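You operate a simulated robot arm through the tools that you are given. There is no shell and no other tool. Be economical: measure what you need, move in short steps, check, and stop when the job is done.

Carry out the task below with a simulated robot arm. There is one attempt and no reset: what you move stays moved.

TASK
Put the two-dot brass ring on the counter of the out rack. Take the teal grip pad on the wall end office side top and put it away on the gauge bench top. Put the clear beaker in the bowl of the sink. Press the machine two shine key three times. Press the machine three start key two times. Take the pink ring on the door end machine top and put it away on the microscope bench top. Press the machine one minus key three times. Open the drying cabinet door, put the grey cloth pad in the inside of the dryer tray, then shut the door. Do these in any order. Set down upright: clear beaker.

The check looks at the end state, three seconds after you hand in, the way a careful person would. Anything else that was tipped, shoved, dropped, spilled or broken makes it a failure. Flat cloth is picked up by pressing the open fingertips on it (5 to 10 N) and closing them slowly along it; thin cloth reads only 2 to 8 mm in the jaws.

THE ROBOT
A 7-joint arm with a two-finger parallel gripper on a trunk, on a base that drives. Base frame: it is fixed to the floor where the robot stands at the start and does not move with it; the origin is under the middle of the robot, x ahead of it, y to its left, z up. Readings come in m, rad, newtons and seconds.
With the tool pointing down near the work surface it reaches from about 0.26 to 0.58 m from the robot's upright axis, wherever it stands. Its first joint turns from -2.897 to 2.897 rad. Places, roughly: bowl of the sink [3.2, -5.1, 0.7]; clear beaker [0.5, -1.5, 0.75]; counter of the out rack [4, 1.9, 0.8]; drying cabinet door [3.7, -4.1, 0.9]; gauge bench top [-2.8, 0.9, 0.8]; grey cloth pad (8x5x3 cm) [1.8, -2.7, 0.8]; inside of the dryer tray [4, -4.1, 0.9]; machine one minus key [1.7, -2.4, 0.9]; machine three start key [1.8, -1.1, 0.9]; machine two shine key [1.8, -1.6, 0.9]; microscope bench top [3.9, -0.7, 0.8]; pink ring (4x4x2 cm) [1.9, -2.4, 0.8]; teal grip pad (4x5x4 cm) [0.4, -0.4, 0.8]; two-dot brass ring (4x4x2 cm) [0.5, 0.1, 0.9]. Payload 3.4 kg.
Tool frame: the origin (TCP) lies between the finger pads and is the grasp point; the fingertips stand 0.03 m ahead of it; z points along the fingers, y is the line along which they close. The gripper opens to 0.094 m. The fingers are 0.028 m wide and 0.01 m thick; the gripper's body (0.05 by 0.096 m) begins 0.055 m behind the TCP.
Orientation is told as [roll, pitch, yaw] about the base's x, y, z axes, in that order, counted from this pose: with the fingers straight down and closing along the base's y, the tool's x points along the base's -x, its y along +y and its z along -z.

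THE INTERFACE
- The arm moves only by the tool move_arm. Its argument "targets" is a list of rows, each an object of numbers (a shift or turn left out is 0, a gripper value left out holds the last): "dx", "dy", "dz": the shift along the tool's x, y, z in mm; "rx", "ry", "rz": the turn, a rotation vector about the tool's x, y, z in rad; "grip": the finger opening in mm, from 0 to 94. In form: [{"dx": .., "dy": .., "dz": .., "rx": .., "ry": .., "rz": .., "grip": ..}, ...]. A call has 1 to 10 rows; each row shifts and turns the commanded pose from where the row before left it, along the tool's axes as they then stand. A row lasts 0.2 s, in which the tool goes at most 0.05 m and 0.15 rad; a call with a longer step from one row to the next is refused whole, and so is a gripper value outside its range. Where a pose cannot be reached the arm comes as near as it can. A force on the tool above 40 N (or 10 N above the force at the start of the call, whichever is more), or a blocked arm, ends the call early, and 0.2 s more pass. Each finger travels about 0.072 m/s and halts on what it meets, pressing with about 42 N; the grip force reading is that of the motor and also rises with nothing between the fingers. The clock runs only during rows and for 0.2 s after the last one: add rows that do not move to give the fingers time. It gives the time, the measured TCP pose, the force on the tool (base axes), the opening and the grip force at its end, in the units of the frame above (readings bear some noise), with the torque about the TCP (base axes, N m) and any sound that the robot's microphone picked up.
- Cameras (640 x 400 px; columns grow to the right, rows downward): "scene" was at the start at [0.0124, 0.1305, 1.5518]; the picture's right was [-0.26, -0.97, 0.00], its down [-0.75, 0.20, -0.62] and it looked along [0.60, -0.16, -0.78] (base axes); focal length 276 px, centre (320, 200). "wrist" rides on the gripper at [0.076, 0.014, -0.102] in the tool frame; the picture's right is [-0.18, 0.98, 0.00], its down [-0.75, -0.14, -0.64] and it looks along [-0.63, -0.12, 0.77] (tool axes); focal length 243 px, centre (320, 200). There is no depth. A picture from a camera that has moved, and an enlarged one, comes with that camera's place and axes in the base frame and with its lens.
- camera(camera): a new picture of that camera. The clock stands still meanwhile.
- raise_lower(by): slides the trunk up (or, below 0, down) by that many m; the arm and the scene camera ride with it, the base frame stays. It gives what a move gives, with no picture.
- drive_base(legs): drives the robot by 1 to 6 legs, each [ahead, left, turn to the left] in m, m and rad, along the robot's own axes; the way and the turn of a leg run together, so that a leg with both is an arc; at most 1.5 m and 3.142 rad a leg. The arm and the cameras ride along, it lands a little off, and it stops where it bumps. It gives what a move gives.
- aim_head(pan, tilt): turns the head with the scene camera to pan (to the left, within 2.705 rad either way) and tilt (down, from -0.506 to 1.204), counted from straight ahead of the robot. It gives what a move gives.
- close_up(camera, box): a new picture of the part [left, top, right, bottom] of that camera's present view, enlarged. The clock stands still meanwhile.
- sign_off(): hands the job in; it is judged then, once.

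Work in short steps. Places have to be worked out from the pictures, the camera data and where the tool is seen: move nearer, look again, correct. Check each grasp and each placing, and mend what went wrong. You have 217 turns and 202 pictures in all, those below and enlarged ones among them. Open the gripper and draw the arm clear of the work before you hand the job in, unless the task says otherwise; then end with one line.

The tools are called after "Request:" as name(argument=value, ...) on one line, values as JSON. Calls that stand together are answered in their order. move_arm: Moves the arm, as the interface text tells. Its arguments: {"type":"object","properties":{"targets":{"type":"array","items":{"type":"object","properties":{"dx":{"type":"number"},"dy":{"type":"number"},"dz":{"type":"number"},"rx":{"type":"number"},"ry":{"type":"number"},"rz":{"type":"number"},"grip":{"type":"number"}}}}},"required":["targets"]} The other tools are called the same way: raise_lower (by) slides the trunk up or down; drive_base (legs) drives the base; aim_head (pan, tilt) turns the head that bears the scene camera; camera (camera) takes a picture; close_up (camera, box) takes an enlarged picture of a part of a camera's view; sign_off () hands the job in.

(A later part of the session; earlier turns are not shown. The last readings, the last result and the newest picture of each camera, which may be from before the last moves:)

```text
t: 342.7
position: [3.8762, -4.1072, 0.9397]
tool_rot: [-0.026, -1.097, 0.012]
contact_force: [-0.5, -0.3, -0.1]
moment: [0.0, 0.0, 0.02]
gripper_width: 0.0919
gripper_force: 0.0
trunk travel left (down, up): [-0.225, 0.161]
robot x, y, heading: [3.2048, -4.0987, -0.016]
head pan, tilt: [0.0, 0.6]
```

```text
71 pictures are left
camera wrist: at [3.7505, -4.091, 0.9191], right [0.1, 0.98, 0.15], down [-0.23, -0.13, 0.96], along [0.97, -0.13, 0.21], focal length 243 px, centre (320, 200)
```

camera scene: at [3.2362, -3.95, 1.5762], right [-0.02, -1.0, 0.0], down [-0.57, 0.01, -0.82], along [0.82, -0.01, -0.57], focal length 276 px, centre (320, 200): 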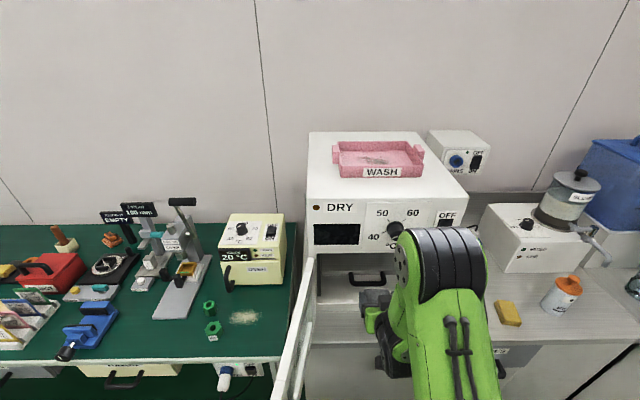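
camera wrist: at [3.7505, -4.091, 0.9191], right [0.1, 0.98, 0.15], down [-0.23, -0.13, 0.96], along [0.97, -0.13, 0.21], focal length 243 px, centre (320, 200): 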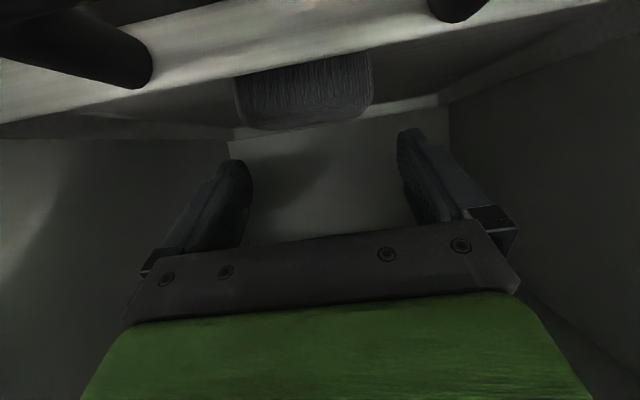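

Pad rests flat in the tray. Raise slightly and withdraw straight out, then back the base off.

Request:
move_arm(targets=[{"dx": -12, "dz": -6}, {"dx": 20, "dz": -40, "grip": 40}, {"dx": 20, "dz": -40}, {"dx": 20, "dz": -40}, {"dx": 20, "dz": -40}])

Request:
drive_base(legs=[[-0.35, 0, 0]])

Request:
camera(camera="scene")

Request:
close_up(camera="scene", box=[290, 120, 450, 260])

```text
t: 343.9
position: [3.6979, -4.1077, 0.9581]
tool_rot: [-0.027, -1.1, 0.01]
contact_force: [-0.1, -0.4, 1.0]
moment: [0.02, 0.01, 0.0]
gripper_width: 0.0403
gripper_force: 0.0
trunk travel left (down, up): [-0.225, 0.161]
robot x, y, heading: [3.2077, -4.1011, -0.015]
head pan, tilt: [0.0, 0.6]
```

```text
t: 346.2
position: [3.346, -4.1, 0.9581]
tool_rot: [-0.028, -1.099, 0.012]
contact_force: [0.0, 0.3, 0.4]
moment: [0.0, 0.0, 0.02]
gripper_width: 0.0399
gripper_force: 0.0
trunk travel left (down, up): [-0.225, 0.161]
robot x, y, heading: [2.8492, -4.093, -0.015]
head pan, tilt: [0.0, 0.6]
```

```text
70 pictures are left
camera scene: at [2.8818, -3.9441, 1.5762], right [-0.02, -1.0, 0.0], down [-0.56, 0.01, -0.83], along [0.83, -0.01, -0.56], focal length 276 px, centre (320, 200)
```

scene: 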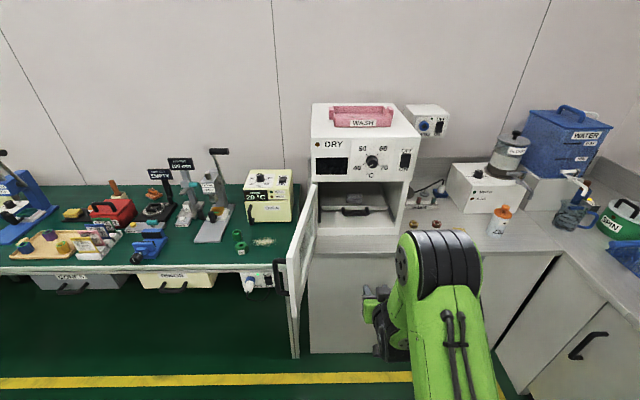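

```text
2.86 times, centred on (370, 190) of scene
camera zoom: at [2.8818, -3.9441, 1.5762], right [-0.02, -1.0, 0.0], down [-0.56, 0.01, -0.83], along [0.83, -0.01, -0.56], focal length 789 px, centre (177, 229)
```

zoom: 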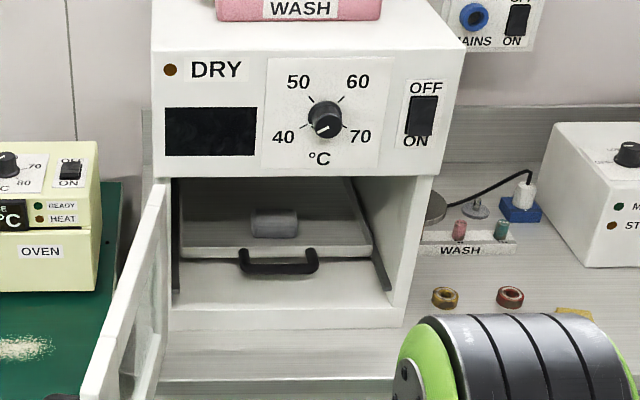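

Pad is in the tray. Now shut the door: go round to its outer (left) side with closed fingers.

Request:
move_arm(targets=[{"grip": 0}, {}])

Request:
drive_base(legs=[[-0.12, 0, 0.015], [0, 0.42, 0], [0.27, 0, 0]])

Request:
camera(camera="scene")

```text
t: 346.8
position: [3.3464, -4.1008, 0.9564]
tool_rot: [-0.029, -1.098, 0.013]
contact_force: [-0.2, 0.6, -0.2]
moment: [-0.03, 0.0, 0.0]
gripper_width: 0.0
gripper_force: 33.0
trunk travel left (down, up): [-0.225, 0.161]
robot x, y, heading: [2.8536, -4.0886, -0.017]
head pan, tilt: [0.0, 0.6]
```

```text
t: 351.7
position: [3.5018, -3.668, 0.9572]
tool_rot: [-0.027, -1.099, 0.03]
contact_force: [0.4, -0.3, 0.9]
moment: [-0.01, 0.0, -0.01]
gripper_width: 0.0002
gripper_force: 32.3
trunk travel left (down, up): [-0.225, 0.161]
robot x, y, heading: [3.0052, -3.669, 0.001]
head pan, tilt: [0.0, 0.6]
```

```text
68 pictures are left
camera scene: at [3.0349, -3.5196, 1.5762], right [0.0, -1.0, 0.0], down [-0.57, 0.0, -0.82], along [0.82, 0.0, -0.57], focal length 276 px, centre (320, 200)
```

scene: 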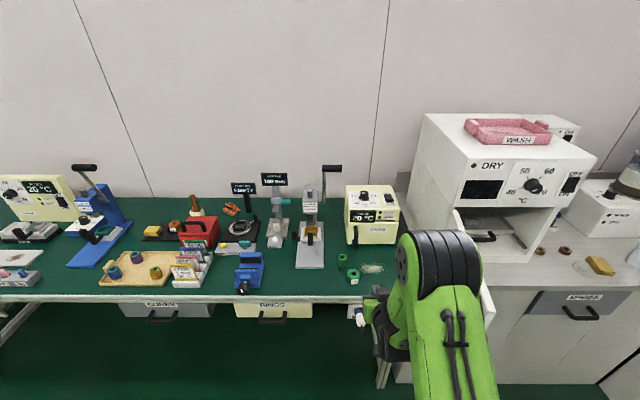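

Drive right to push the door closed with the hand.

Request:
drive_base(legs=[[0, -0.25, 0]])

Request:
camera(camera="scene")

```text
t: 353.6
position: [3.4998, -3.9224, 0.9569]
tool_rot: [-0.027, -1.097, 0.031]
contact_force: [-0.1, -0.7, 0.2]
moment: [0.02, -0.03, 0.02]
gripper_width: 0.0
gripper_force: 32.7
trunk travel left (down, up): [-0.225, 0.161]
robot x, y, heading: [3.0088, -3.9293, 0.005]
head pan, tilt: [0.0, 0.6]
```

```text
67 pictures are left
camera scene: at [3.0342, -3.7753, 1.5764], right [0.0, -1.0, 0.0], down [-0.56, 0.0, -0.83], along [0.83, 0.0, -0.56], focal length 276 px, centre (320, 200)
```

scene: 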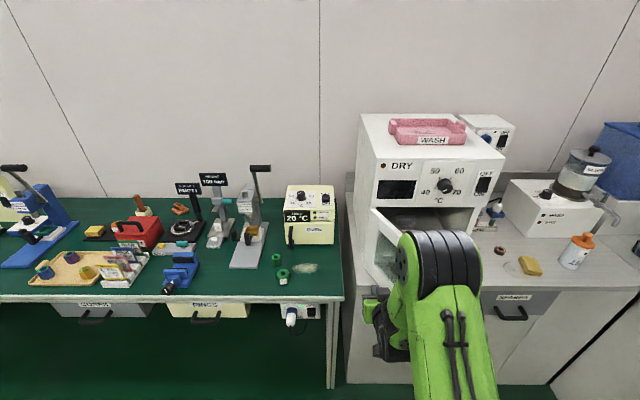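

Door is closing. Continue right and forward.

Request:
drive_base(legs=[[0.03, -0.2, 0]])

Request:
camera(camera="scene")

```text
t: 355.2
position: [3.5318, -4.1232, 0.9562]
tool_rot: [-0.027, -1.098, 0.026]
contact_force: [-0.7, -1.1, 0.0]
moment: [0.02, -0.02, 0.05]
gripper_width: 0.0001
gripper_force: 32.6
trunk travel left (down, up): [-0.225, 0.161]
robot x, y, heading: [3.0376, -4.1258, -0.002]
head pan, tilt: [0.0, 0.6]
```

```text
66 pictures are left
camera scene: at [3.0651, -3.975, 1.5764], right [0.0, -1.0, 0.0], down [-0.57, 0.0, -0.82], along [0.82, 0.0, -0.57], focal length 276 px, centre (320, 200)
```

scene: 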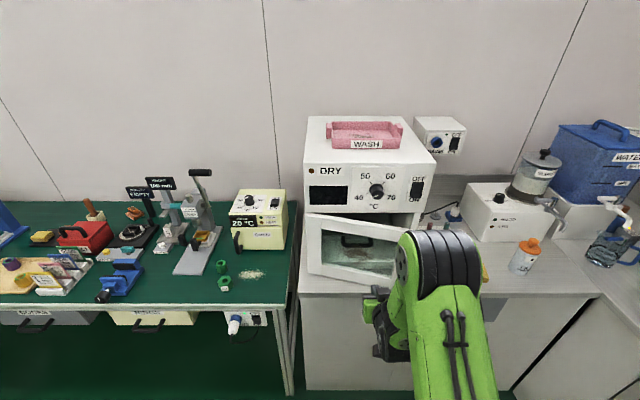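

Door ~25° open. Shift right 0.1 m to its stile/handle side, then push forward gently.

Request:
drive_base(legs=[[-0.03, -0.1, 0], [0.14, 0, 0]])

Request:
close_up(camera="scene", box=[280, 100, 480, 300])

```text
t: 357.3
position: [3.6427, -4.2217, 0.9565]
tool_rot: [-0.028, -1.097, 0.029]
contact_force: [-0.4, 0.7, -0.2]
moment: [0.03, 0.0, 0.03]
gripper_width: 0.0
gripper_force: 33.2
trunk travel left (down, up): [-0.225, 0.161]
robot x, y, heading: [3.1495, -4.224, -0.001]
head pan, tilt: [0.0, 0.6]
```

```text
2.00 times, centred on (380, 200) of scene
camera zoom: at [3.177, -4.0735, 1.5762], right [0.0, -1.0, 0.0], down [-0.57, 0.0, -0.82], along [0.82, 0.0, -0.57], focal length 553 px, centre (200, 200)
```

zoom: 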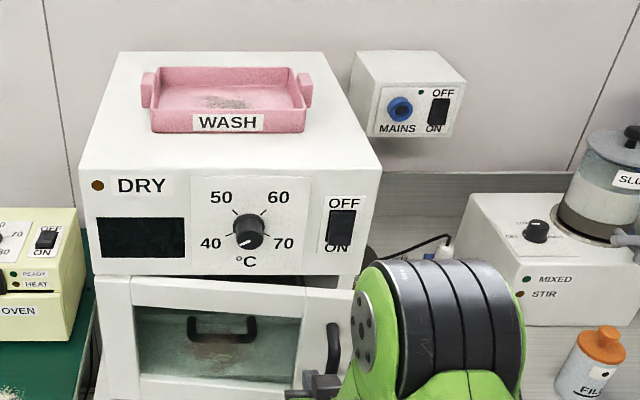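

Nearly shut. Push the last bit with the arm, watching force.

Request:
move_arm(targets=[{"dx": -9, "dz": 18}, {"dx": -9, "dz": 18}, {"dx": -9, "dz": 18}, {"dx": -4, "dz": 9}, {"dx": -4, "dz": 9}, {"dx": -3, "dz": 6}, {"dx": -3, "dz": 6}])

Request:
close_up(camera="scene", box=[280, 100, 480, 300])

```text
t: 358.3
position: [3.6979, -4.2211, 0.9535]
tool_rot: [-0.028, -1.086, 0.03]
contact_force: [-31.4, 0.8, 13.7]
moment: [-0.01, -0.38, -0.02]
gripper_width: 0.0
gripper_force: 33.4
trunk travel left (down, up): [-0.225, 0.161]
robot x, y, heading: [3.1471, -4.2264, -0.001]
head pan, tilt: [0.0, 0.6]
stopped in row 5: the force on the tool passed its limit at 52 N (the readings are from after the stop); the commanded pose is now the measured one
```

```text
2.00 times, centred on (380, 200) of scene
camera zoom: at [3.1653, -4.0735, 1.5765], right [0.0, -1.0, 0.0], down [-0.56, 0.0, -0.83], along [0.83, 0.0, -0.56], focal length 553 px, centre (200, 200)
```

zoom: 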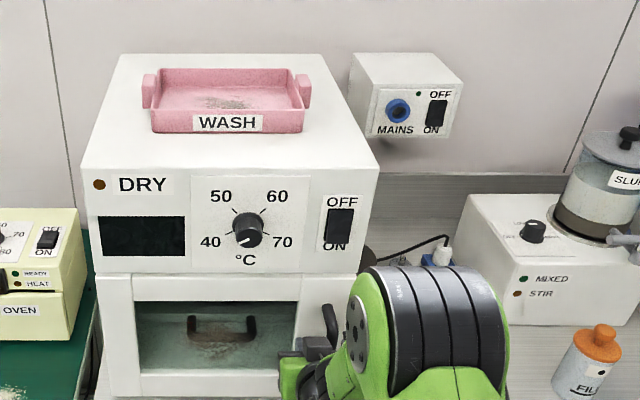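

Firm contact: door seems shut. Withdraw and verify.

Request:
move_arm(targets=[{"dx": 9, "dz": -18}, {"dx": 18, "dz": -36}])

Request:
drive_base(legs=[[-0.35, 0, 0]])

Request:
camera(camera="scene")

Request:
close_up(camera="scene", box=[290, 120, 450, 260])

```text
t: 358.9
position: [3.6447, -4.2224, 0.953]
tool_rot: [-0.028, -1.084, 0.031]
contact_force: [-0.2, 0.5, 0.2]
moment: [0.03, -0.02, 0.04]
gripper_width: 0.0001
gripper_force: 32.9
trunk travel left (down, up): [-0.225, 0.161]
robot x, y, heading: [3.1455, -4.2247, 0.0]
head pan, tilt: [0.0, 0.6]
```

```text
t: 361.2
position: [3.289, -4.2237, 0.9517]
tool_rot: [-0.028, -1.084, 0.024]
contact_force: [-0.1, 0.3, 0.1]
moment: [0.01, -0.01, 0.0]
gripper_width: 0.0
gripper_force: 32.8
trunk travel left (down, up): [-0.225, 0.161]
robot x, y, heading: [2.7923, -4.2196, -0.001]
head pan, tilt: [0.0, 0.6]
```

```text
63 pictures are left
camera scene: at [2.8175, -4.0732, 1.5762], right [0.0, -1.0, 0.0], down [-0.56, 0.0, -0.83], along [0.83, 0.0, -0.56], focal length 276 px, centre (320, 200)
```

scene: 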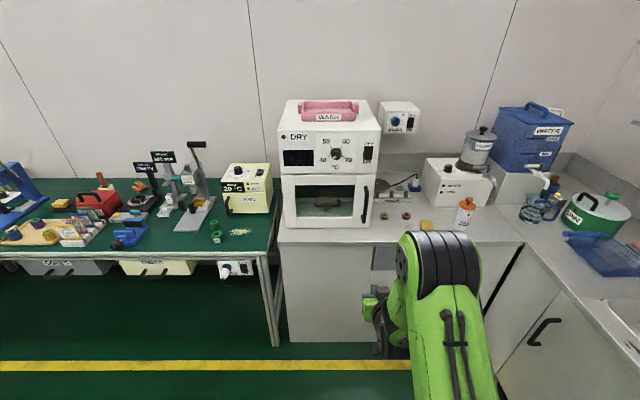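

```text
2.86 times, centred on (370, 190) of scene
camera zoom: at [2.8175, -4.0732, 1.5762], right [0.0, -1.0, 0.0], down [-0.56, 0.0, -0.83], along [0.83, 0.0, -0.56], focal length 789 px, centre (177, 229)
```

zoom: 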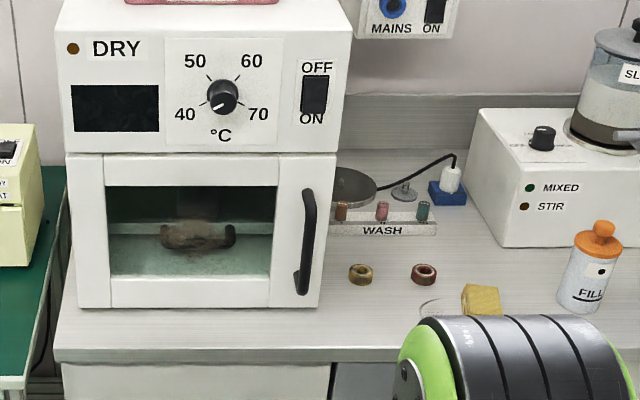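

Door is flush shut. Raise the arm high and unpitch to vertical for the remaining two items.

Request:
move_arm(targets=[{"dx": -37, "dz": -20}, {"dx": -37, "dz": -20}, {"dx": -37, "dz": -20}, {"dx": -37, "dz": -20}, {"dx": -37, "dz": -20}, {"dx": -37, "dz": -20}, {"dx": -37, "dz": -20}, {"dx": -37, "dz": -20}])

Request:
move_arm(targets=[{"ry": 0.15, "dz": -15}, {"ry": 0.15, "dz": -15}, {"ry": 0.15}, {"ry": 0.15}, {"ry": 0.15}, {"ry": 0.15}, {"ry": 0.15}, {"ry": 0.034, "grip": 60}])

```text
t: 363.0
position: [3.2849, -4.2172, 1.2884]
tool_rot: [-0.028, -1.085, 0.022]
contact_force: [-0.1, 0.0, 0.4]
moment: [-0.03, 0.0, 0.01]
gripper_width: 0.0
gripper_force: 33.3
trunk travel left (down, up): [-0.225, 0.161]
robot x, y, heading: [2.7896, -4.2263, -0.006]
head pan, tilt: [0.0, 0.6]
```

```text
t: 364.5
position: [3.2701, -4.2168, 1.3017]
tool_rot: [-0.009, -0.168, 0.007]
contact_force: [42.3, 7.3, -41.6]
moment: [-0.97, 0.29, -0.95]
gripper_width: 0.0002
gripper_force: 33.7
out of reach, approached as far as the arm can: row 7
trunk travel left (down, up): [-0.225, 0.161]
robot x, y, heading: [2.79, -4.2239, -0.005]
head pan, tilt: [0.0, 0.6]
stopped in row 7: the force on the tool passed its limit at 161 N (the readings are from after the stop); the commanded pose is now the measured one
```

A large force appeared in free air — maybe self-contact. Look.

Request:
camera(camera="scene")

Request:
move_arm(targets=[{"ry": -0.1}, {"dz": 20}])

```text
61 pictures are left
camera scene: at [2.8198, -4.0736, 1.5762], right [0.0, -1.0, 0.0], down [-0.57, 0.0, -0.82], along [0.82, 0.0, -0.57], focal length 276 px, centre (320, 200)
```

scene: 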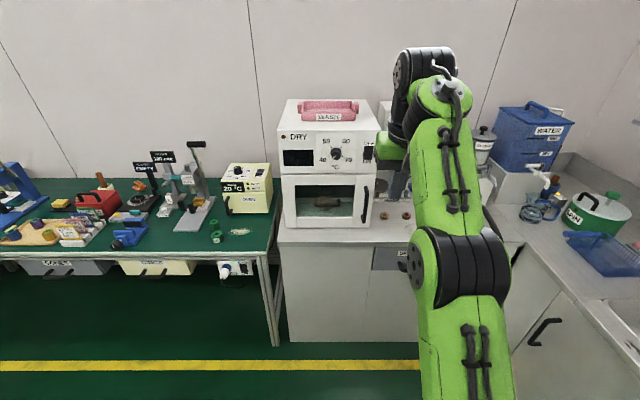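

```text
t: 365.1
position: [3.2735, -4.2177, 1.2802]
tool_rot: [-0.012, -0.257, 0.014]
contact_force: [0.4, 0.7, 1.0]
moment: [0.02, 0.03, 0.02]
gripper_width: 0.0
gripper_force: 32.6
trunk travel left (down, up): [-0.225, 0.161]
robot x, y, heading: [2.7901, -4.2228, -0.007]
head pan, tilt: [0.0, 0.6]
```

Self-contact only; nothing around. Lower to z≈1.1 before finishing the unpitch.

Request:
move_arm(targets=[{"dz": 45}, {"dz": 45}, {"dz": 45}, {"dz": 40}, {"ry": 0.13}, {"ry": 0.12}])

Request:
move_arm(targets=[{"dx": 40}, {"dx": 40}, {"dx": 30}])

```text
t: 366.5
position: [3.3181, -4.2183, 1.1131]
tool_rot: [-0.012, -0.006, 0.01]
contact_force: [0.7, -0.3, -0.2]
moment: [-0.03, -0.01, -0.02]
gripper_width: 0.0003
gripper_force: 33.3
trunk travel left (down, up): [-0.225, 0.161]
robot x, y, heading: [2.7904, -4.2239, -0.008]
head pan, tilt: [0.0, 0.6]
```

```text
t: 367.3
position: [3.2048, -4.222, 1.1125]
tool_rot: [-0.012, -0.011, 0.009]
contact_force: [0.2, 0.4, -0.2]
moment: [0.02, -0.05, 0.01]
gripper_width: 0.0003
gripper_force: 32.8
trunk travel left (down, up): [-0.225, 0.161]
robot x, y, heading: [2.7876, -4.2243, -0.004]
head pan, tilt: [0.0, 0.6]
```

Arm is in good order. While here, look at the sink.

Request:
aim_head(pan=-1.2, tilt=0.7)

Request:
camera(camera="scene")

```text
t: 368.7
position: [3.2085, -4.2225, 1.1121]
tool_rot: [-0.01, -0.009, 0.009]
contact_force: [-0.1, -1.0, 0.3]
moment: [0.01, 0.0, 0.0]
gripper_width: 0.0
gripper_force: 33.1
trunk travel left (down, up): [-0.225, 0.161]
robot x, y, heading: [2.7893, -4.2218, -0.003]
head pan, tilt: [-1.201, 0.7]
```

```text
60 pictures are left
camera scene: at [2.7607, -4.1522, 1.5676], right [-0.93, -0.36, 0.0], down [-0.23, 0.6, -0.77], along [0.27, -0.71, -0.64], focal length 276 px, centre (320, 200)
```

scene: 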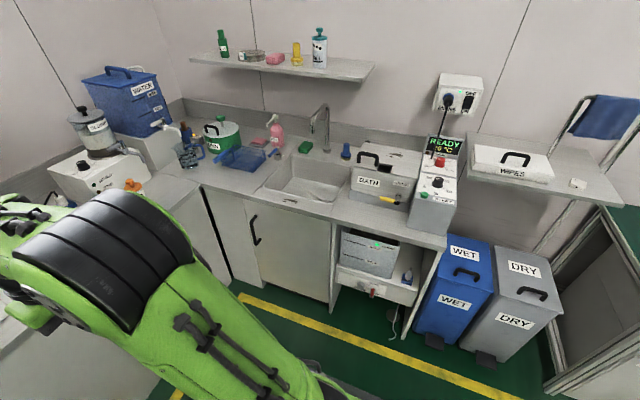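

Sink bowl located. Now drive back round the bench end to the office side for the teal grip pad.

Request:
drive_base(legs=[[-1.49, 0.1, 0.003], [-1.5, 0, 0], [-0.25, 0, 0], [0, 1.5, 0], [0, 1.5, 0], [0, 0.75, 0]])

Request:
aim_head(pan=0.0, tilt=0.7)

Request:
camera(camera="scene")

```text
t: 402.1
position: [0.1864, -0.3696, 1.1116]
tool_rot: [-0.013, -0.01, -0.042]
contact_force: [-0.1, 0.1, -0.5]
moment: [-0.02, 0.01, -0.01]
gripper_width: 0.0
gripper_force: 33.1
trunk travel left (down, up): [-0.225, 0.161]
robot x, y, heading: [-0.2305, -0.3511, -0.052]
head pan, tilt: [-1.201, 0.7]
```

```text
t: 403.5
position: [0.186, -0.3695, 1.1116]
tool_rot: [-0.011, -0.007, -0.041]
contact_force: [0.8, 0.5, -0.2]
moment: [0.03, 0.03, -0.03]
gripper_width: 0.0
gripper_force: 33.5
trunk travel left (down, up): [-0.225, 0.161]
robot x, y, heading: [-0.2325, -0.3482, -0.055]
head pan, tilt: [0.0, 0.7]
```

```text
59 pictures are left
camera scene: at [-0.1987, -0.2008, 1.5676], right [-0.06, -1.0, 0.0], down [-0.64, 0.04, -0.76], along [0.76, -0.04, -0.64], focal length 276 px, centre (320, 200)
```

scene: 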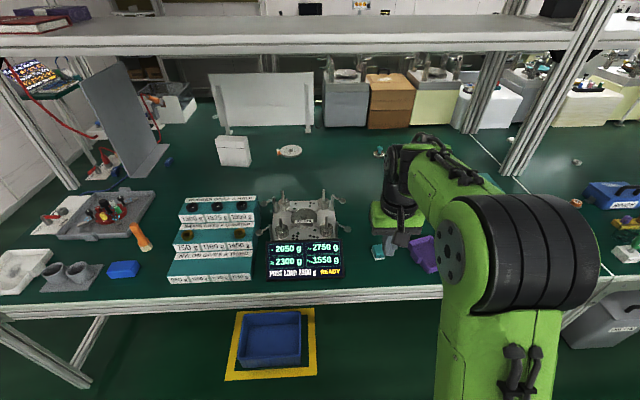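

The teal pad is near px (380,250), beside a purple tray. Zoom.

Request:
close_up(camera="scene", box=[330, 210, 460, 290])

Request:
camera(camera="wrist")

```text
4.92 times, centred on (395, 250) of scene
camera zoom: at [-0.1987, -0.2008, 1.5676], right [-0.06, -1.0, 0.0], down [-0.64, 0.04, -0.76], along [0.76, -0.04, -0.64], focal length 1360 px, centre (-49, -46)
```

zoom: 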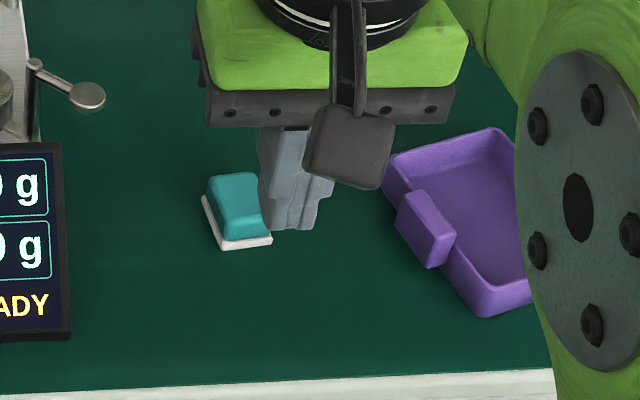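

```text
57 pictures are left
camera wrist: at [0.1098, -0.3502, 1.2141], right [0.23, 0.97, -0.01], down [0.74, -0.16, 0.65], along [0.63, -0.15, -0.76], focal length 243 px, centre (320, 200)
```

wrist: 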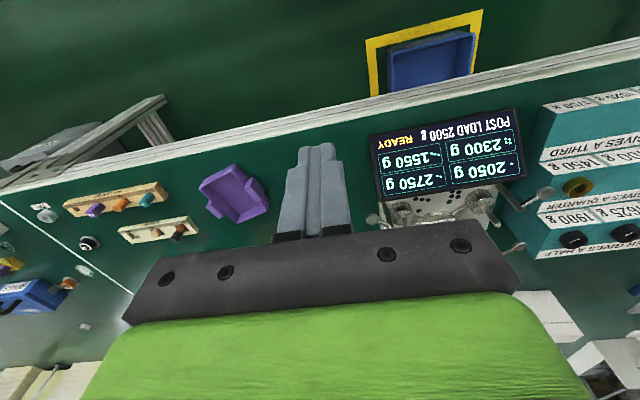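

Teal pad ≈[0.426,-0.444], turned ~0.2 rad. Drive closer, straighten heading and open the gripper.

Request:
drive_base(legs=[[0.18, -0.06, 0.055]])

Request:
move_arm(targets=[{"grip": 70, "rz": -0.12}, {"rz": -0.12}, {}])

Request:
camera(camera="wrist")

```text
t: 405.1
position: [0.3661, -0.4125, 1.1116]
tool_rot: [-0.012, -0.006, 0.012]
contact_force: [0.5, 0.1, -0.6]
moment: [0.02, 0.02, 0.01]
gripper_width: 0.0002
gripper_force: 32.9
trunk travel left (down, up): [-0.225, 0.161]
robot x, y, heading: [-0.0485, -0.417, -0.002]
head pan, tilt: [0.0, 0.7]
```

```text
t: 405.9
position: [0.3645, -0.413, 1.1124]
tool_rot: [-0.014, -0.006, 0.253]
contact_force: [-0.3, -0.1, 0.5]
moment: [0.02, 0.02, 0.01]
gripper_width: 0.07
gripper_force: 0.0
trunk travel left (down, up): [-0.225, 0.161]
robot x, y, heading: [-0.047, -0.4184, -0.004]
head pan, tilt: [0.0, 0.7]
```

```text
56 pictures are left
camera wrist: at [0.2861, -0.4154, 1.2147], right [-0.07, 1.0, -0.01], down [0.76, 0.06, 0.65], along [0.65, 0.03, -0.76], focal length 243 px, centre (320, 200)
```

wrist: 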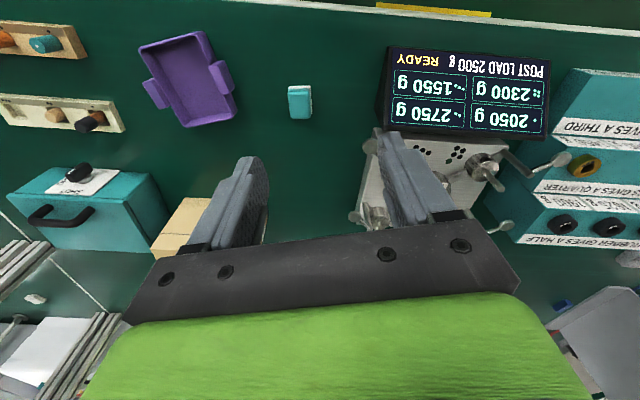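

Pad at ≈[0.431,-0.447] and aligned with the tool. Move above and descend to z≈0.90.

Request:
move_arm(targets=[{"dx": -28, "dy": -25}, {"dx": -27, "dy": -24}, {"dz": 45}, {"dz": 45}, {"dz": 45}, {"dz": 45}, {"dz": 30}])

Request:
camera(camera="wrist")

```text
t: 407.4
position: [0.4278, -0.4484, 0.9039]
tool_rot: [-0.014, -0.007, 0.25]
contact_force: [-0.1, -0.5, -0.2]
moment: [0.01, 0.0, -0.02]
gripper_width: 0.07
gripper_force: 0.1
trunk travel left (down, up): [-0.225, 0.161]
robot x, y, heading: [-0.0524, -0.4116, -0.001]
head pan, tilt: [0.0, 0.7]
```

```text
55 pictures are left
camera wrist: at [0.3515, -0.4516, 1.0057], right [-0.07, 1.0, -0.01], down [0.76, 0.06, 0.65], along [0.65, 0.03, -0.76], focal length 243 px, centre (320, 200)
```

wrist: 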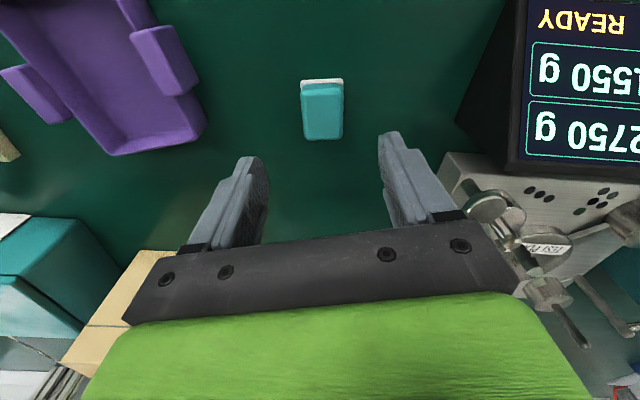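

Centred. Descend to TCP z≈0.803 and close.

Request:
move_arm(targets=[{"dz": 40, "grip": 62}, {"dz": 35}, {"dz": 15}, {"dz": 10}, {"grip": 50}, {"grip": 40}, {"grip": 28}, {"grip": 20}, {}])

Request:
camera(camera="wrist")

```text
t: 409.4
position: [0.4306, -0.4487, 0.8045]
tool_rot: [-0.014, -0.008, 0.251]
contact_force: [-0.7, 0.8, 0.3]
moment: [0.01, 0.02, 0.01]
gripper_width: 0.0369
gripper_force: 42.3
trunk travel left (down, up): [-0.225, 0.161]
robot x, y, heading: [-0.0536, -0.4133, -0.003]
head pan, tilt: [0.0, 0.7]
```

```text
54 pictures are left
camera wrist: at [0.3538, -0.4515, 0.9059], right [-0.07, 1.0, -0.01], down [0.76, 0.06, 0.65], along [0.65, 0.03, -0.76], focal length 243 px, centre (320, 200)
```

wrist: 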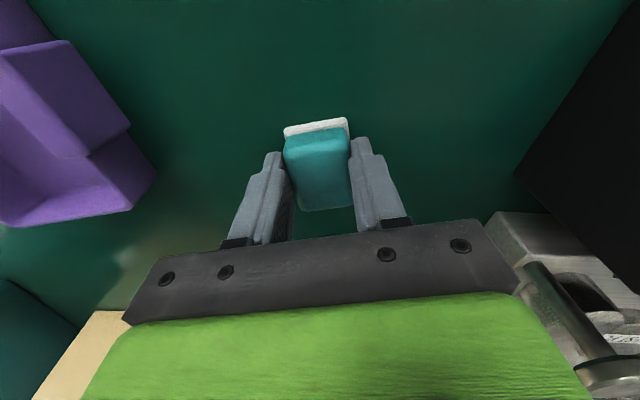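

Gripped (37 mm). Lift, retract, back off, turn round and head for the gauge bench, then look.

Request:
move_arm(targets=[{"dz": -20}, {"dz": -45}, {"dz": -45}, {"dz": -45}, {"dz": -45}, {"dz": -45, "rz": 0.12}, {"dx": 40, "rz": 0.12}, {"dx": 40}])

Request:
drive_base(legs=[[-0.5, 0, 0], [0, 0, 3.14], [0.5, -1.2, 0], [0.3, 0, 0]])

Request:
aim_head(pan=0.0, tilt=0.5)

Request:
camera(camera="scene")

```text
t: 411.2
position: [0.3472, -0.4515, 1.0485]
tool_rot: [-0.012, -0.01, 0.01]
contact_force: [0.5, -0.9, -0.2]
moment: [0.01, -0.03, -0.02]
gripper_width: 0.0368
gripper_force: 41.9
trunk travel left (down, up): [-0.225, 0.161]
robot x, y, heading: [-0.0522, -0.4126, -0.002]
head pan, tilt: [0.0, 0.7]
```

```text
t: 429.4
position: [-1.7575, 0.8543, 1.0488]
tool_rot: [-0.012, -0.007, -3.116]
contact_force: [0.0, 0.5, -0.9]
moment: [0.05, 0.0, 0.01]
gripper_width: 0.0366
gripper_force: 41.9
trunk travel left (down, up): [-0.225, 0.161]
robot x, y, heading: [-1.356, 0.8196, -3.125]
head pan, tilt: [0.0, 0.7]
```

```text
t: 430.2
position: [-1.758, 0.8542, 1.0484]
tool_rot: [-0.013, -0.009, -3.115]
contact_force: [0.4, -1.0, -0.1]
moment: [-0.01, -0.01, -0.02]
gripper_width: 0.0366
gripper_force: 42.7
trunk travel left (down, up): [-0.225, 0.161]
robot x, y, heading: [-1.3547, 0.828, -3.128]
head pan, tilt: [0.0, 0.499]
```

```text
53 pictures are left
camera scene: at [-1.3846, 0.6696, 1.5852], right [-0.01, 1.0, 0.0], down [0.48, 0.01, -0.88], along [-0.88, -0.01, -0.48], focal length 276 px, centre (320, 200)
```

scene: 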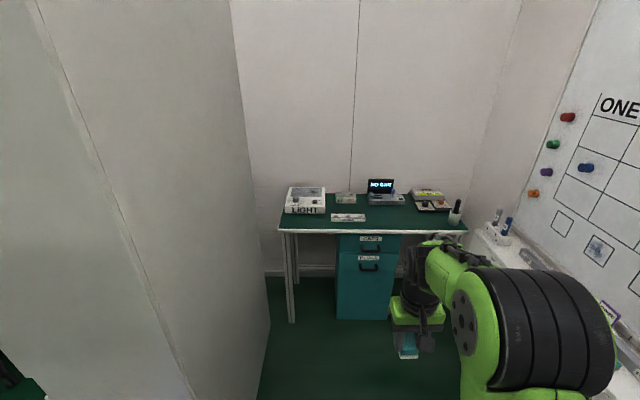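

Gauge bench ahead (x≈-2.53…-2.88). Zoom for a free spot.

Request:
close_up(camera="scene", box=[270, 170, 480, 250])

```text
3.05 times, centred on (375, 210) of scene
camera zoom: at [-1.3846, 0.6696, 1.5852], right [-0.01, 1.0, 0.0], down [0.48, 0.01, -0.88], along [-0.88, -0.01, -0.48], focal length 842 px, centre (152, 170)
```

zoom: 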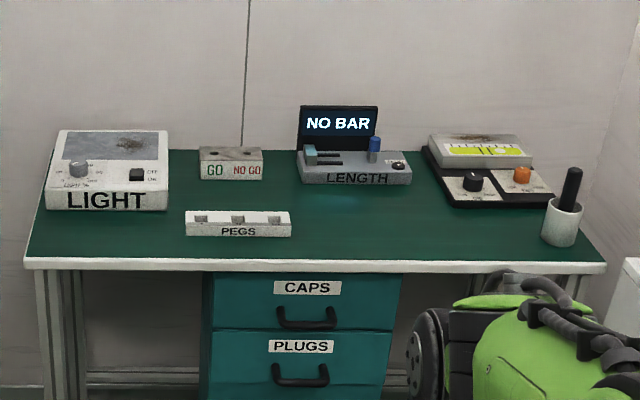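

Free area right of PEGS: target ≈[-2.65,1.0]. Drive up to x≈-2.15.

Request:
drive_base(legs=[[0.79, 0, -0.013]])

Request:
move_arm(targets=[{"dy": -40}, {"dy": -40}, {"dy": -30}, {"dx": -40}, {"dx": -40}])

Request:
camera(camera="wrist")

Request:
camera(camera="scene")

```text
t: 434.4
position: [-2.5457, 0.8545, 1.0488]
tool_rot: [-0.014, -0.007, -3.127]
contact_force: [0.7, -0.5, -0.2]
moment: [0.0, 0.01, 0.01]
gripper_width: 0.0367
gripper_force: 42.0
trunk travel left (down, up): [-0.225, 0.161]
robot x, y, heading: [-2.1407, 0.822, -3.138]
head pan, tilt: [0.0, 0.499]
```

```text
t: 435.6
position: [-2.6273, 0.9634, 1.0485]
tool_rot: [-0.012, -0.007, -3.127]
contact_force: [-0.9, 0.9, -0.2]
moment: [-0.02, 0.0, -0.01]
gripper_width: 0.0367
gripper_force: 41.7
trunk travel left (down, up): [-0.225, 0.161]
robot x, y, heading: [-2.1456, 0.8176, -3.143]
head pan, tilt: [0.0, 0.499]
```

```text
51 pictures are left
camera wrist: at [-2.5502, 0.9497, 1.1514], right [-0.17, -0.99, -0.01], down [-0.75, 0.12, 0.65], along [-0.64, 0.12, -0.76], focal length 243 px, centre (320, 200)
```

wrist: 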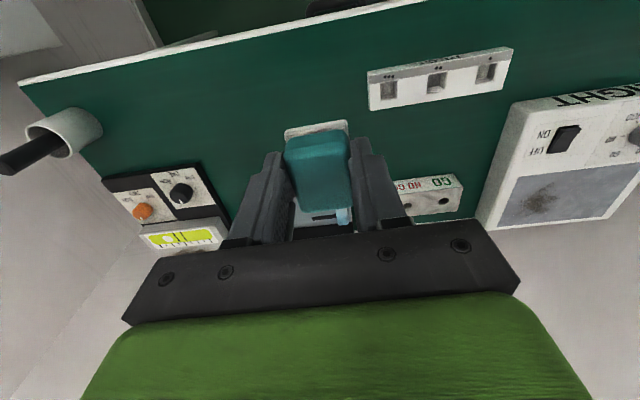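

```text
50 pictures are left
camera scene: at [-2.1762, 0.6645, 1.5853], right [0.0, 1.0, 0.0], down [0.48, 0.0, -0.88], along [-0.88, 0.0, -0.48], focal length 276 px, centre (320, 200)
```

scene: 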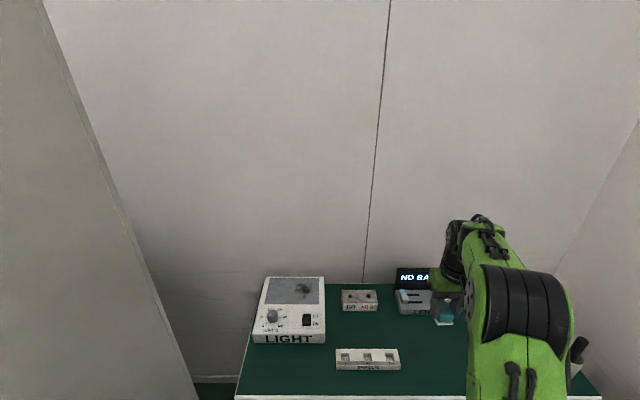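

Landing spot is clear green surface; shift 15 mm away from PEGS and lower.

Request:
move_arm(targets=[{"dy": -15, "dx": -5, "dz": 40}, {"dz": 45}, {"dz": 45}, {"dz": 40}, {"dz": 20}])

Request:
camera(camera="wrist")

```text
t: 436.8
position: [-2.6345, 0.9799, 0.8613]
tool_rot: [-0.012, -0.01, -3.129]
contact_force: [0.4, -0.3, 0.7]
moment: [-0.02, 0.0, 0.01]
gripper_width: 0.0368
gripper_force: 41.7
trunk travel left (down, up): [-0.225, 0.161]
robot x, y, heading: [-2.1433, 0.8189, -3.138]
head pan, tilt: [0.0, 0.499]
```

```text
49 pictures are left
camera wrist: at [-2.5561, 0.9665, 0.9627], right [-0.17, -0.99, -0.01], down [-0.75, 0.12, 0.65], along [-0.64, 0.12, -0.76], focal length 243 px, centre (320, 200)
```

wrist: 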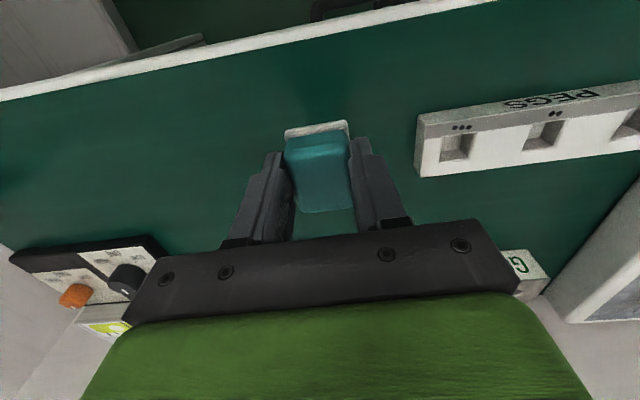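

Clear all round. Lower in small steps to contact.

Request:
move_arm(targets=[{"dz": 10}, {"dz": 8}, {"dz": 6}, {"dz": 5}, {"dz": 4}, {"dz": 4}, {"dz": 4}, {"dz": 4}, {"dz": 4}, {"dz": 4}])

```text
t: 439.0
position: [-2.634, 0.9829, 0.8078]
tool_rot: [-0.013, -0.007, -3.127]
contact_force: [0.4, -0.9, -0.5]
moment: [-0.01, 0.02, -0.03]
gripper_width: 0.0367
gripper_force: 42.0
trunk travel left (down, up): [-0.225, 0.161]
robot x, y, heading: [-2.1434, 0.8191, -3.141]
head pan, tilt: [0.0, 0.499]
```

Request:
move_arm(targets=[{"dz": 4}, {"dz": 4}, {"dz": 4}, {"dz": 4}, {"dz": 4}])

```text
t: 440.0
position: [-2.6363, 0.9824, 0.7985]
tool_rot: [-0.015, -0.018, -3.128]
contact_force: [4.3, -0.9, 18.4]
moment: [-0.38, -0.14, 0.08]
gripper_width: 0.0367
gripper_force: 41.7
trunk travel left (down, up): [-0.225, 0.161]
robot x, y, heading: [-2.1436, 0.8182, -3.14]
head pan, tilt: [0.0, 0.499]
stopped in row 4: the force on the tool passed its limit at 50 N (the readings are from after the stop); the commanded pose is now the measured one
```

Contact at 0.80. Release and rise, then check.

Request:
move_arm(targets=[{"dz": -2, "grip": 46}, {"grip": 58}, {}, {"dz": -40}, {"dz": -45}, {"dz": -45}, {"dz": -45}, {"dz": -30, "dx": 20}, {"dx": 40}])

Request:
camera(camera="wrist")

```text
t: 442.0
position: [-2.5725, 0.9822, 1.0045]
tool_rot: [-0.016, -0.015, -3.126]
contact_force: [0.7, 0.1, 0.8]
moment: [0.02, 0.05, 0.03]
gripper_width: 0.0579
gripper_force: 0.0
trunk travel left (down, up): [-0.225, 0.161]
robot x, y, heading: [-2.145, 0.8193, -3.141]
head pan, tilt: [0.0, 0.499]
```

```text
48 pictures are left
camera wrist: at [-2.4951, 0.9678, 1.1055], right [-0.17, -0.99, -0.01], down [-0.75, 0.12, 0.66], along [-0.64, 0.12, -0.76], focal length 243 px, centre (320, 200)
```

wrist: 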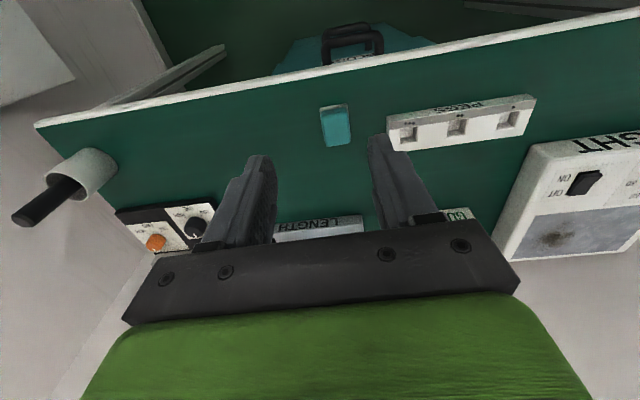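

Teal pad placed well. Retract and drive back to the bench for the beaker (≈[0.5,-1.5]).

Request:
move_arm(targets=[{"dx": 40, "dy": 40, "dz": -10}, {"dx": 20, "dy": 40, "dz": -20}, {"dy": 40}, {"dy": 30}])

Request:
drive_base(legs=[[-1.5, 0, 0], [0, 0, 3.14], [0.2, -1.48, 0], [0, -0.8, 0]])

Request:
aim_head(pan=0.0, tilt=0.7)

Request:
camera(camera="scene")

```text
refused: row 1 steps farther than a row can; nothing moved
```

```text
t: 467.5
position: [-0.0943, -1.6261, 1.0032]
tool_rot: [-0.014, -0.015, -0.018]
contact_force: [-0.3, -0.5, 0.4]
moment: [0.01, 0.02, 0.02]
gripper_width: 0.0581
gripper_force: 0.1
trunk travel left (down, up): [-0.225, 0.161]
robot x, y, heading: [-0.5216, -1.4515, -0.026]
head pan, tilt: [0.0, 0.499]
```

```text
t: 468.2
position: [-0.0934, -1.6254, 1.0041]
tool_rot: [-0.016, -0.015, -0.017]
contact_force: [0.9, -0.3, 0.1]
moment: [-0.01, 0.0, -0.03]
gripper_width: 0.0583
gripper_force: 0.0
trunk travel left (down, up): [-0.225, 0.161]
robot x, y, heading: [-0.5203, -1.4498, -0.033]
head pan, tilt: [0.0, 0.7]
```

```text
47 pictures are left
camera scene: at [-0.4928, -1.2998, 1.5676], right [-0.03, -1.0, 0.0], down [-0.64, 0.02, -0.77], along [0.76, -0.02, -0.64], focal length 276 px, centre (320, 200)
```

scene: 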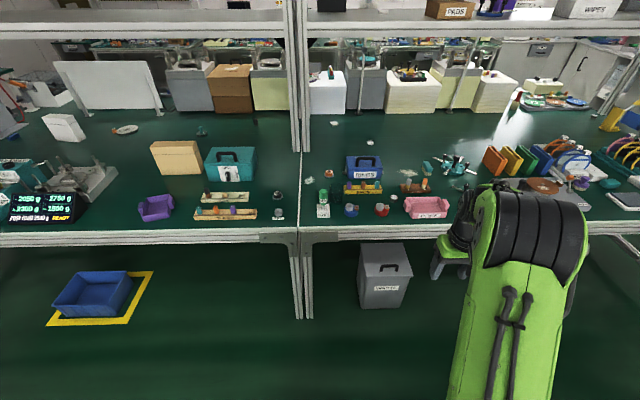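

The beaker should be near px (360,200). Zoom.

Request:
close_up(camera="scene", box=[300, 140, 460, 240])

```text
4.00 times, centred on (380, 190) of scene
camera zoom: at [-0.4928, -1.2998, 1.5676], right [-0.03, -1.0, 0.0], down [-0.64, 0.02, -0.77], along [0.76, -0.02, -0.64], focal length 1105 px, centre (80, 240)
```

zoom: 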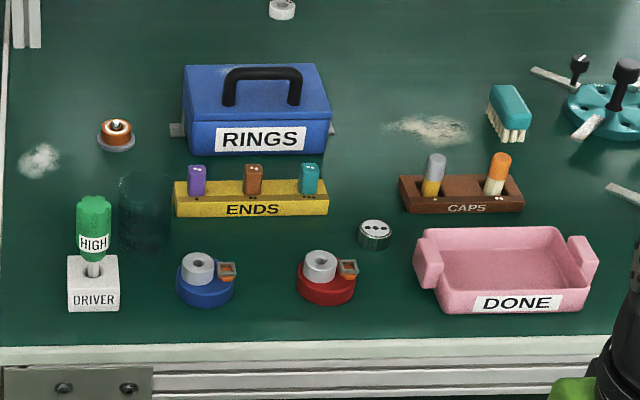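

The clear beaker is the faint cylinder at ≈[0.457,-1.407], rim z≈0.84, Ø≈6.4 cm. Drive up, centre the arm, and look from above.

Request:
drive_base(legs=[[0.46, 0.02, 0.03]])

Request:
move_arm(targets=[{"dy": 40, "dz": -20, "rz": -0.08}, {"dy": 45, "dz": -15, "rz": -0.08}, {"dy": 45, "dz": -15, "rz": -0.08}, {"dy": 40, "grip": 90}])

Request:
camera(camera="wrist")

Request:
camera(camera="scene")

```text
t: 471.0
position: [0.3745, -1.5972, 1.004]
tool_rot: [-0.016, -0.014, 0.017]
contact_force: [0.9, 0.4, -0.1]
moment: [0.02, 0.02, -0.04]
gripper_width: 0.0581
gripper_force: 0.0
trunk travel left (down, up): [-0.225, 0.161]
robot x, y, heading: [-0.0565, -1.4369, 0.007]
head pan, tilt: [0.0, 0.7]
```

```text
t: 472.0
position: [0.3502, -1.431, 1.0509]
tool_rot: [-0.02, -0.01, 0.257]
contact_force: [0.3, 1.0, 1.0]
moment: [-0.01, 0.03, 0.02]
gripper_width: 0.0901
gripper_force: 0.0
trunk travel left (down, up): [-0.225, 0.161]
robot x, y, heading: [-0.063, -1.4355, 0.006]
head pan, tilt: [0.0, 0.7]
```

```text
45 pictures are left
camera wrist: at [0.2714, -1.4335, 1.152], right [-0.07, 1.0, -0.02], down [0.76, 0.06, 0.65], along [0.65, 0.03, -0.76], focal length 243 px, centre (320, 200)
```

wrist: 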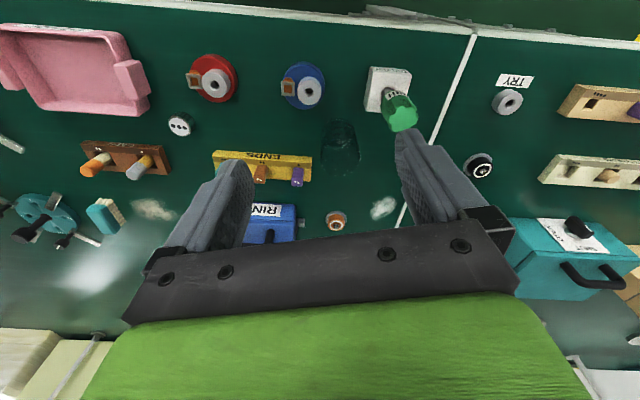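

```text
44 pictures are left
camera scene: at [-0.0353, -1.2839, 1.5675], right [0.0, -1.0, 0.0], down [-0.64, 0.0, -0.76], along [0.76, 0.0, -0.64], focal length 276 px, centre (320, 200)
```

scene: 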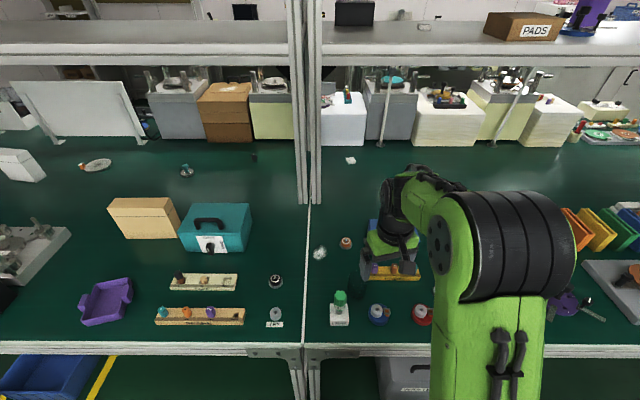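

Zoom on the beaker in the wrist view for precise rim/base positions.

Request:
close_up(camera="wrist", box=[260, 60, 440, 220])

```text
2.50 times, centred on (350, 140) of wrist
camera zoom: at [0.2714, -1.4335, 1.152], right [-0.07, 1.0, -0.02], down [0.76, 0.06, 0.65], along [0.65, 0.03, -0.76], focal length 606 px, centre (245, 350)
```

zoom: 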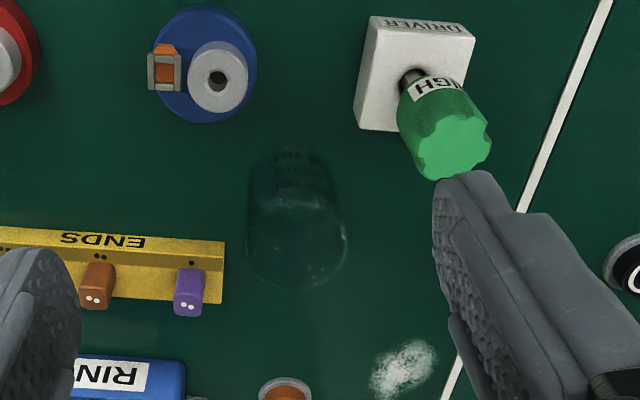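

Beaker centre ≈[0.452,-1.396], Ø≈6 cm. Move above it (grip 78) and descend to z≈0.90.

Request:
move_arm(targets=[{"dx": -36, "dy": 3, "grip": 78}, {"dx": -36, "dy": 3}, {"dx": -35, "dy": 2}, {"dz": 45}, {"dz": 45}, {"dz": 45}, {"dz": 15}])

Request:
camera(camera="wrist")

```text
t: 473.6
position: [0.4528, -1.3967, 0.9003]
tool_rot: [-0.019, -0.013, 0.255]
contact_force: [0.1, -0.1, 0.6]
moment: [-0.01, -0.02, 0.0]
gripper_width: 0.0781
gripper_force: 0.0
trunk travel left (down, up): [-0.225, 0.161]
robot x, y, heading: [-0.0569, -1.4365, 0.008]
head pan, tilt: [0.0, 0.7]
```

```text
42 pictures are left
camera wrist: at [0.3741, -1.3997, 1.0025], right [-0.07, 1.0, -0.02], down [0.75, 0.06, 0.65], along [0.65, 0.03, -0.76], focal length 243 px, centre (320, 200)
```

wrist: 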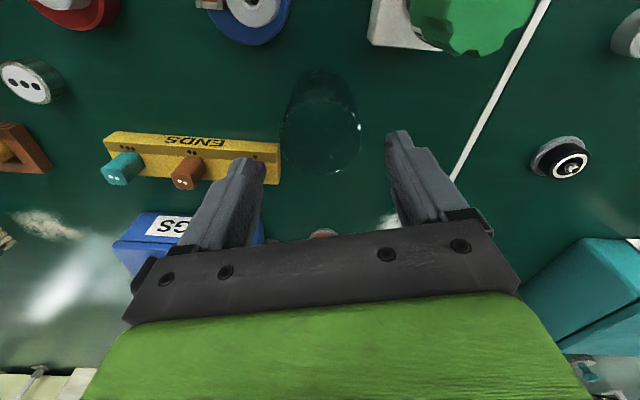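

Perfectly centred. Descend to TCP z≈0.822 (fingertips ≈0.79) and close gently.

Request:
move_arm(targets=[{"dz": 30}, {"dz": 30}, {"dz": 18}, {"grip": 70}, {"grip": 64}, {"grip": 58}, {"grip": 54}, {"grip": 50}])

Request:
camera(camera="wrist")

```text
t: 475.4
position: [0.4551, -1.3992, 0.8246]
tool_rot: [-0.018, -0.011, 0.256]
contact_force: [0.2, -0.4, -0.2]
moment: [-0.02, 0.02, 0.0]
gripper_width: 0.0588
gripper_force: 42.0
trunk travel left (down, up): [-0.225, 0.161]
robot x, y, heading: [-0.0582, -1.4359, 0.007]
head pan, tilt: [0.0, 0.7]
```

```text
41 pictures are left
camera wrist: at [0.3765, -1.4017, 0.9258], right [-0.07, 1.0, -0.02], down [0.75, 0.06, 0.65], along [0.65, 0.03, -0.76], focal length 243 px, centre (320, 200)
```

wrist: 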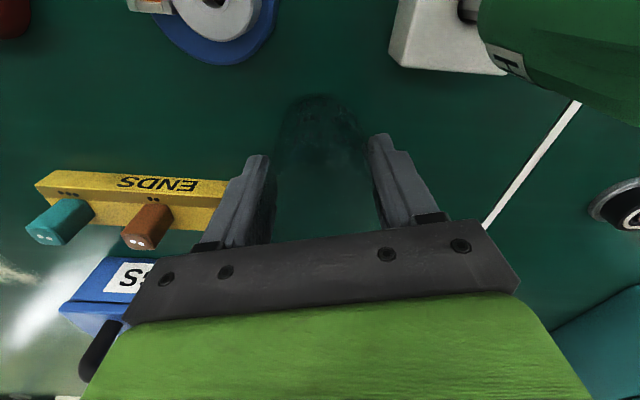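

Beaker gripped (59 mm). Lift straight up, then unwind the yaw and retract.

Request:
move_arm(targets=[{"dz": -15}, {"dz": -35}, {"dz": -45}, {"dz": -45}, {"dz": -45}, {"dz": -30}, {"dx": 30}, {"dx": 40}])

Request:
close_up(camera="scene", box=[300, 180, 500, 340])

```text
t: 477.2
position: [0.3828, -1.4132, 1.0378]
tool_rot: [-0.02, -0.012, 0.256]
contact_force: [-0.7, 0.2, 0.1]
moment: [-0.02, -0.03, -0.02]
gripper_width: 0.059
gripper_force: 42.2
trunk travel left (down, up): [-0.225, 0.161]
robot x, y, heading: [-0.0576, -1.4347, 0.001]
head pan, tilt: [0.0, 0.7]
```

```text
2.50 times, centred on (400, 260) of scene
camera zoom: at [-0.0365, -1.285, 1.5676], right [0.0, -1.0, 0.0], down [-0.64, 0.0, -0.77], along [0.77, 0.0, -0.64], focal length 691 px, centre (120, 50)
```

zoom: 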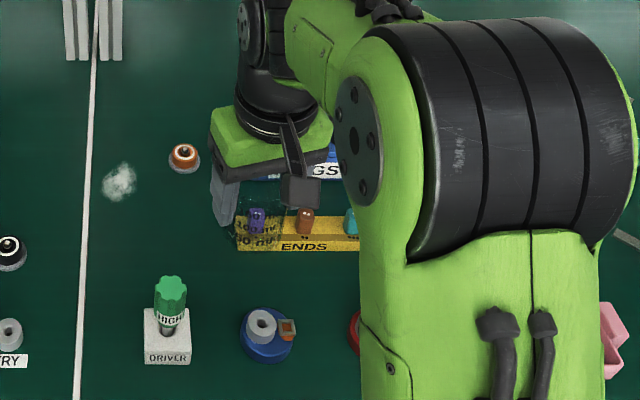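

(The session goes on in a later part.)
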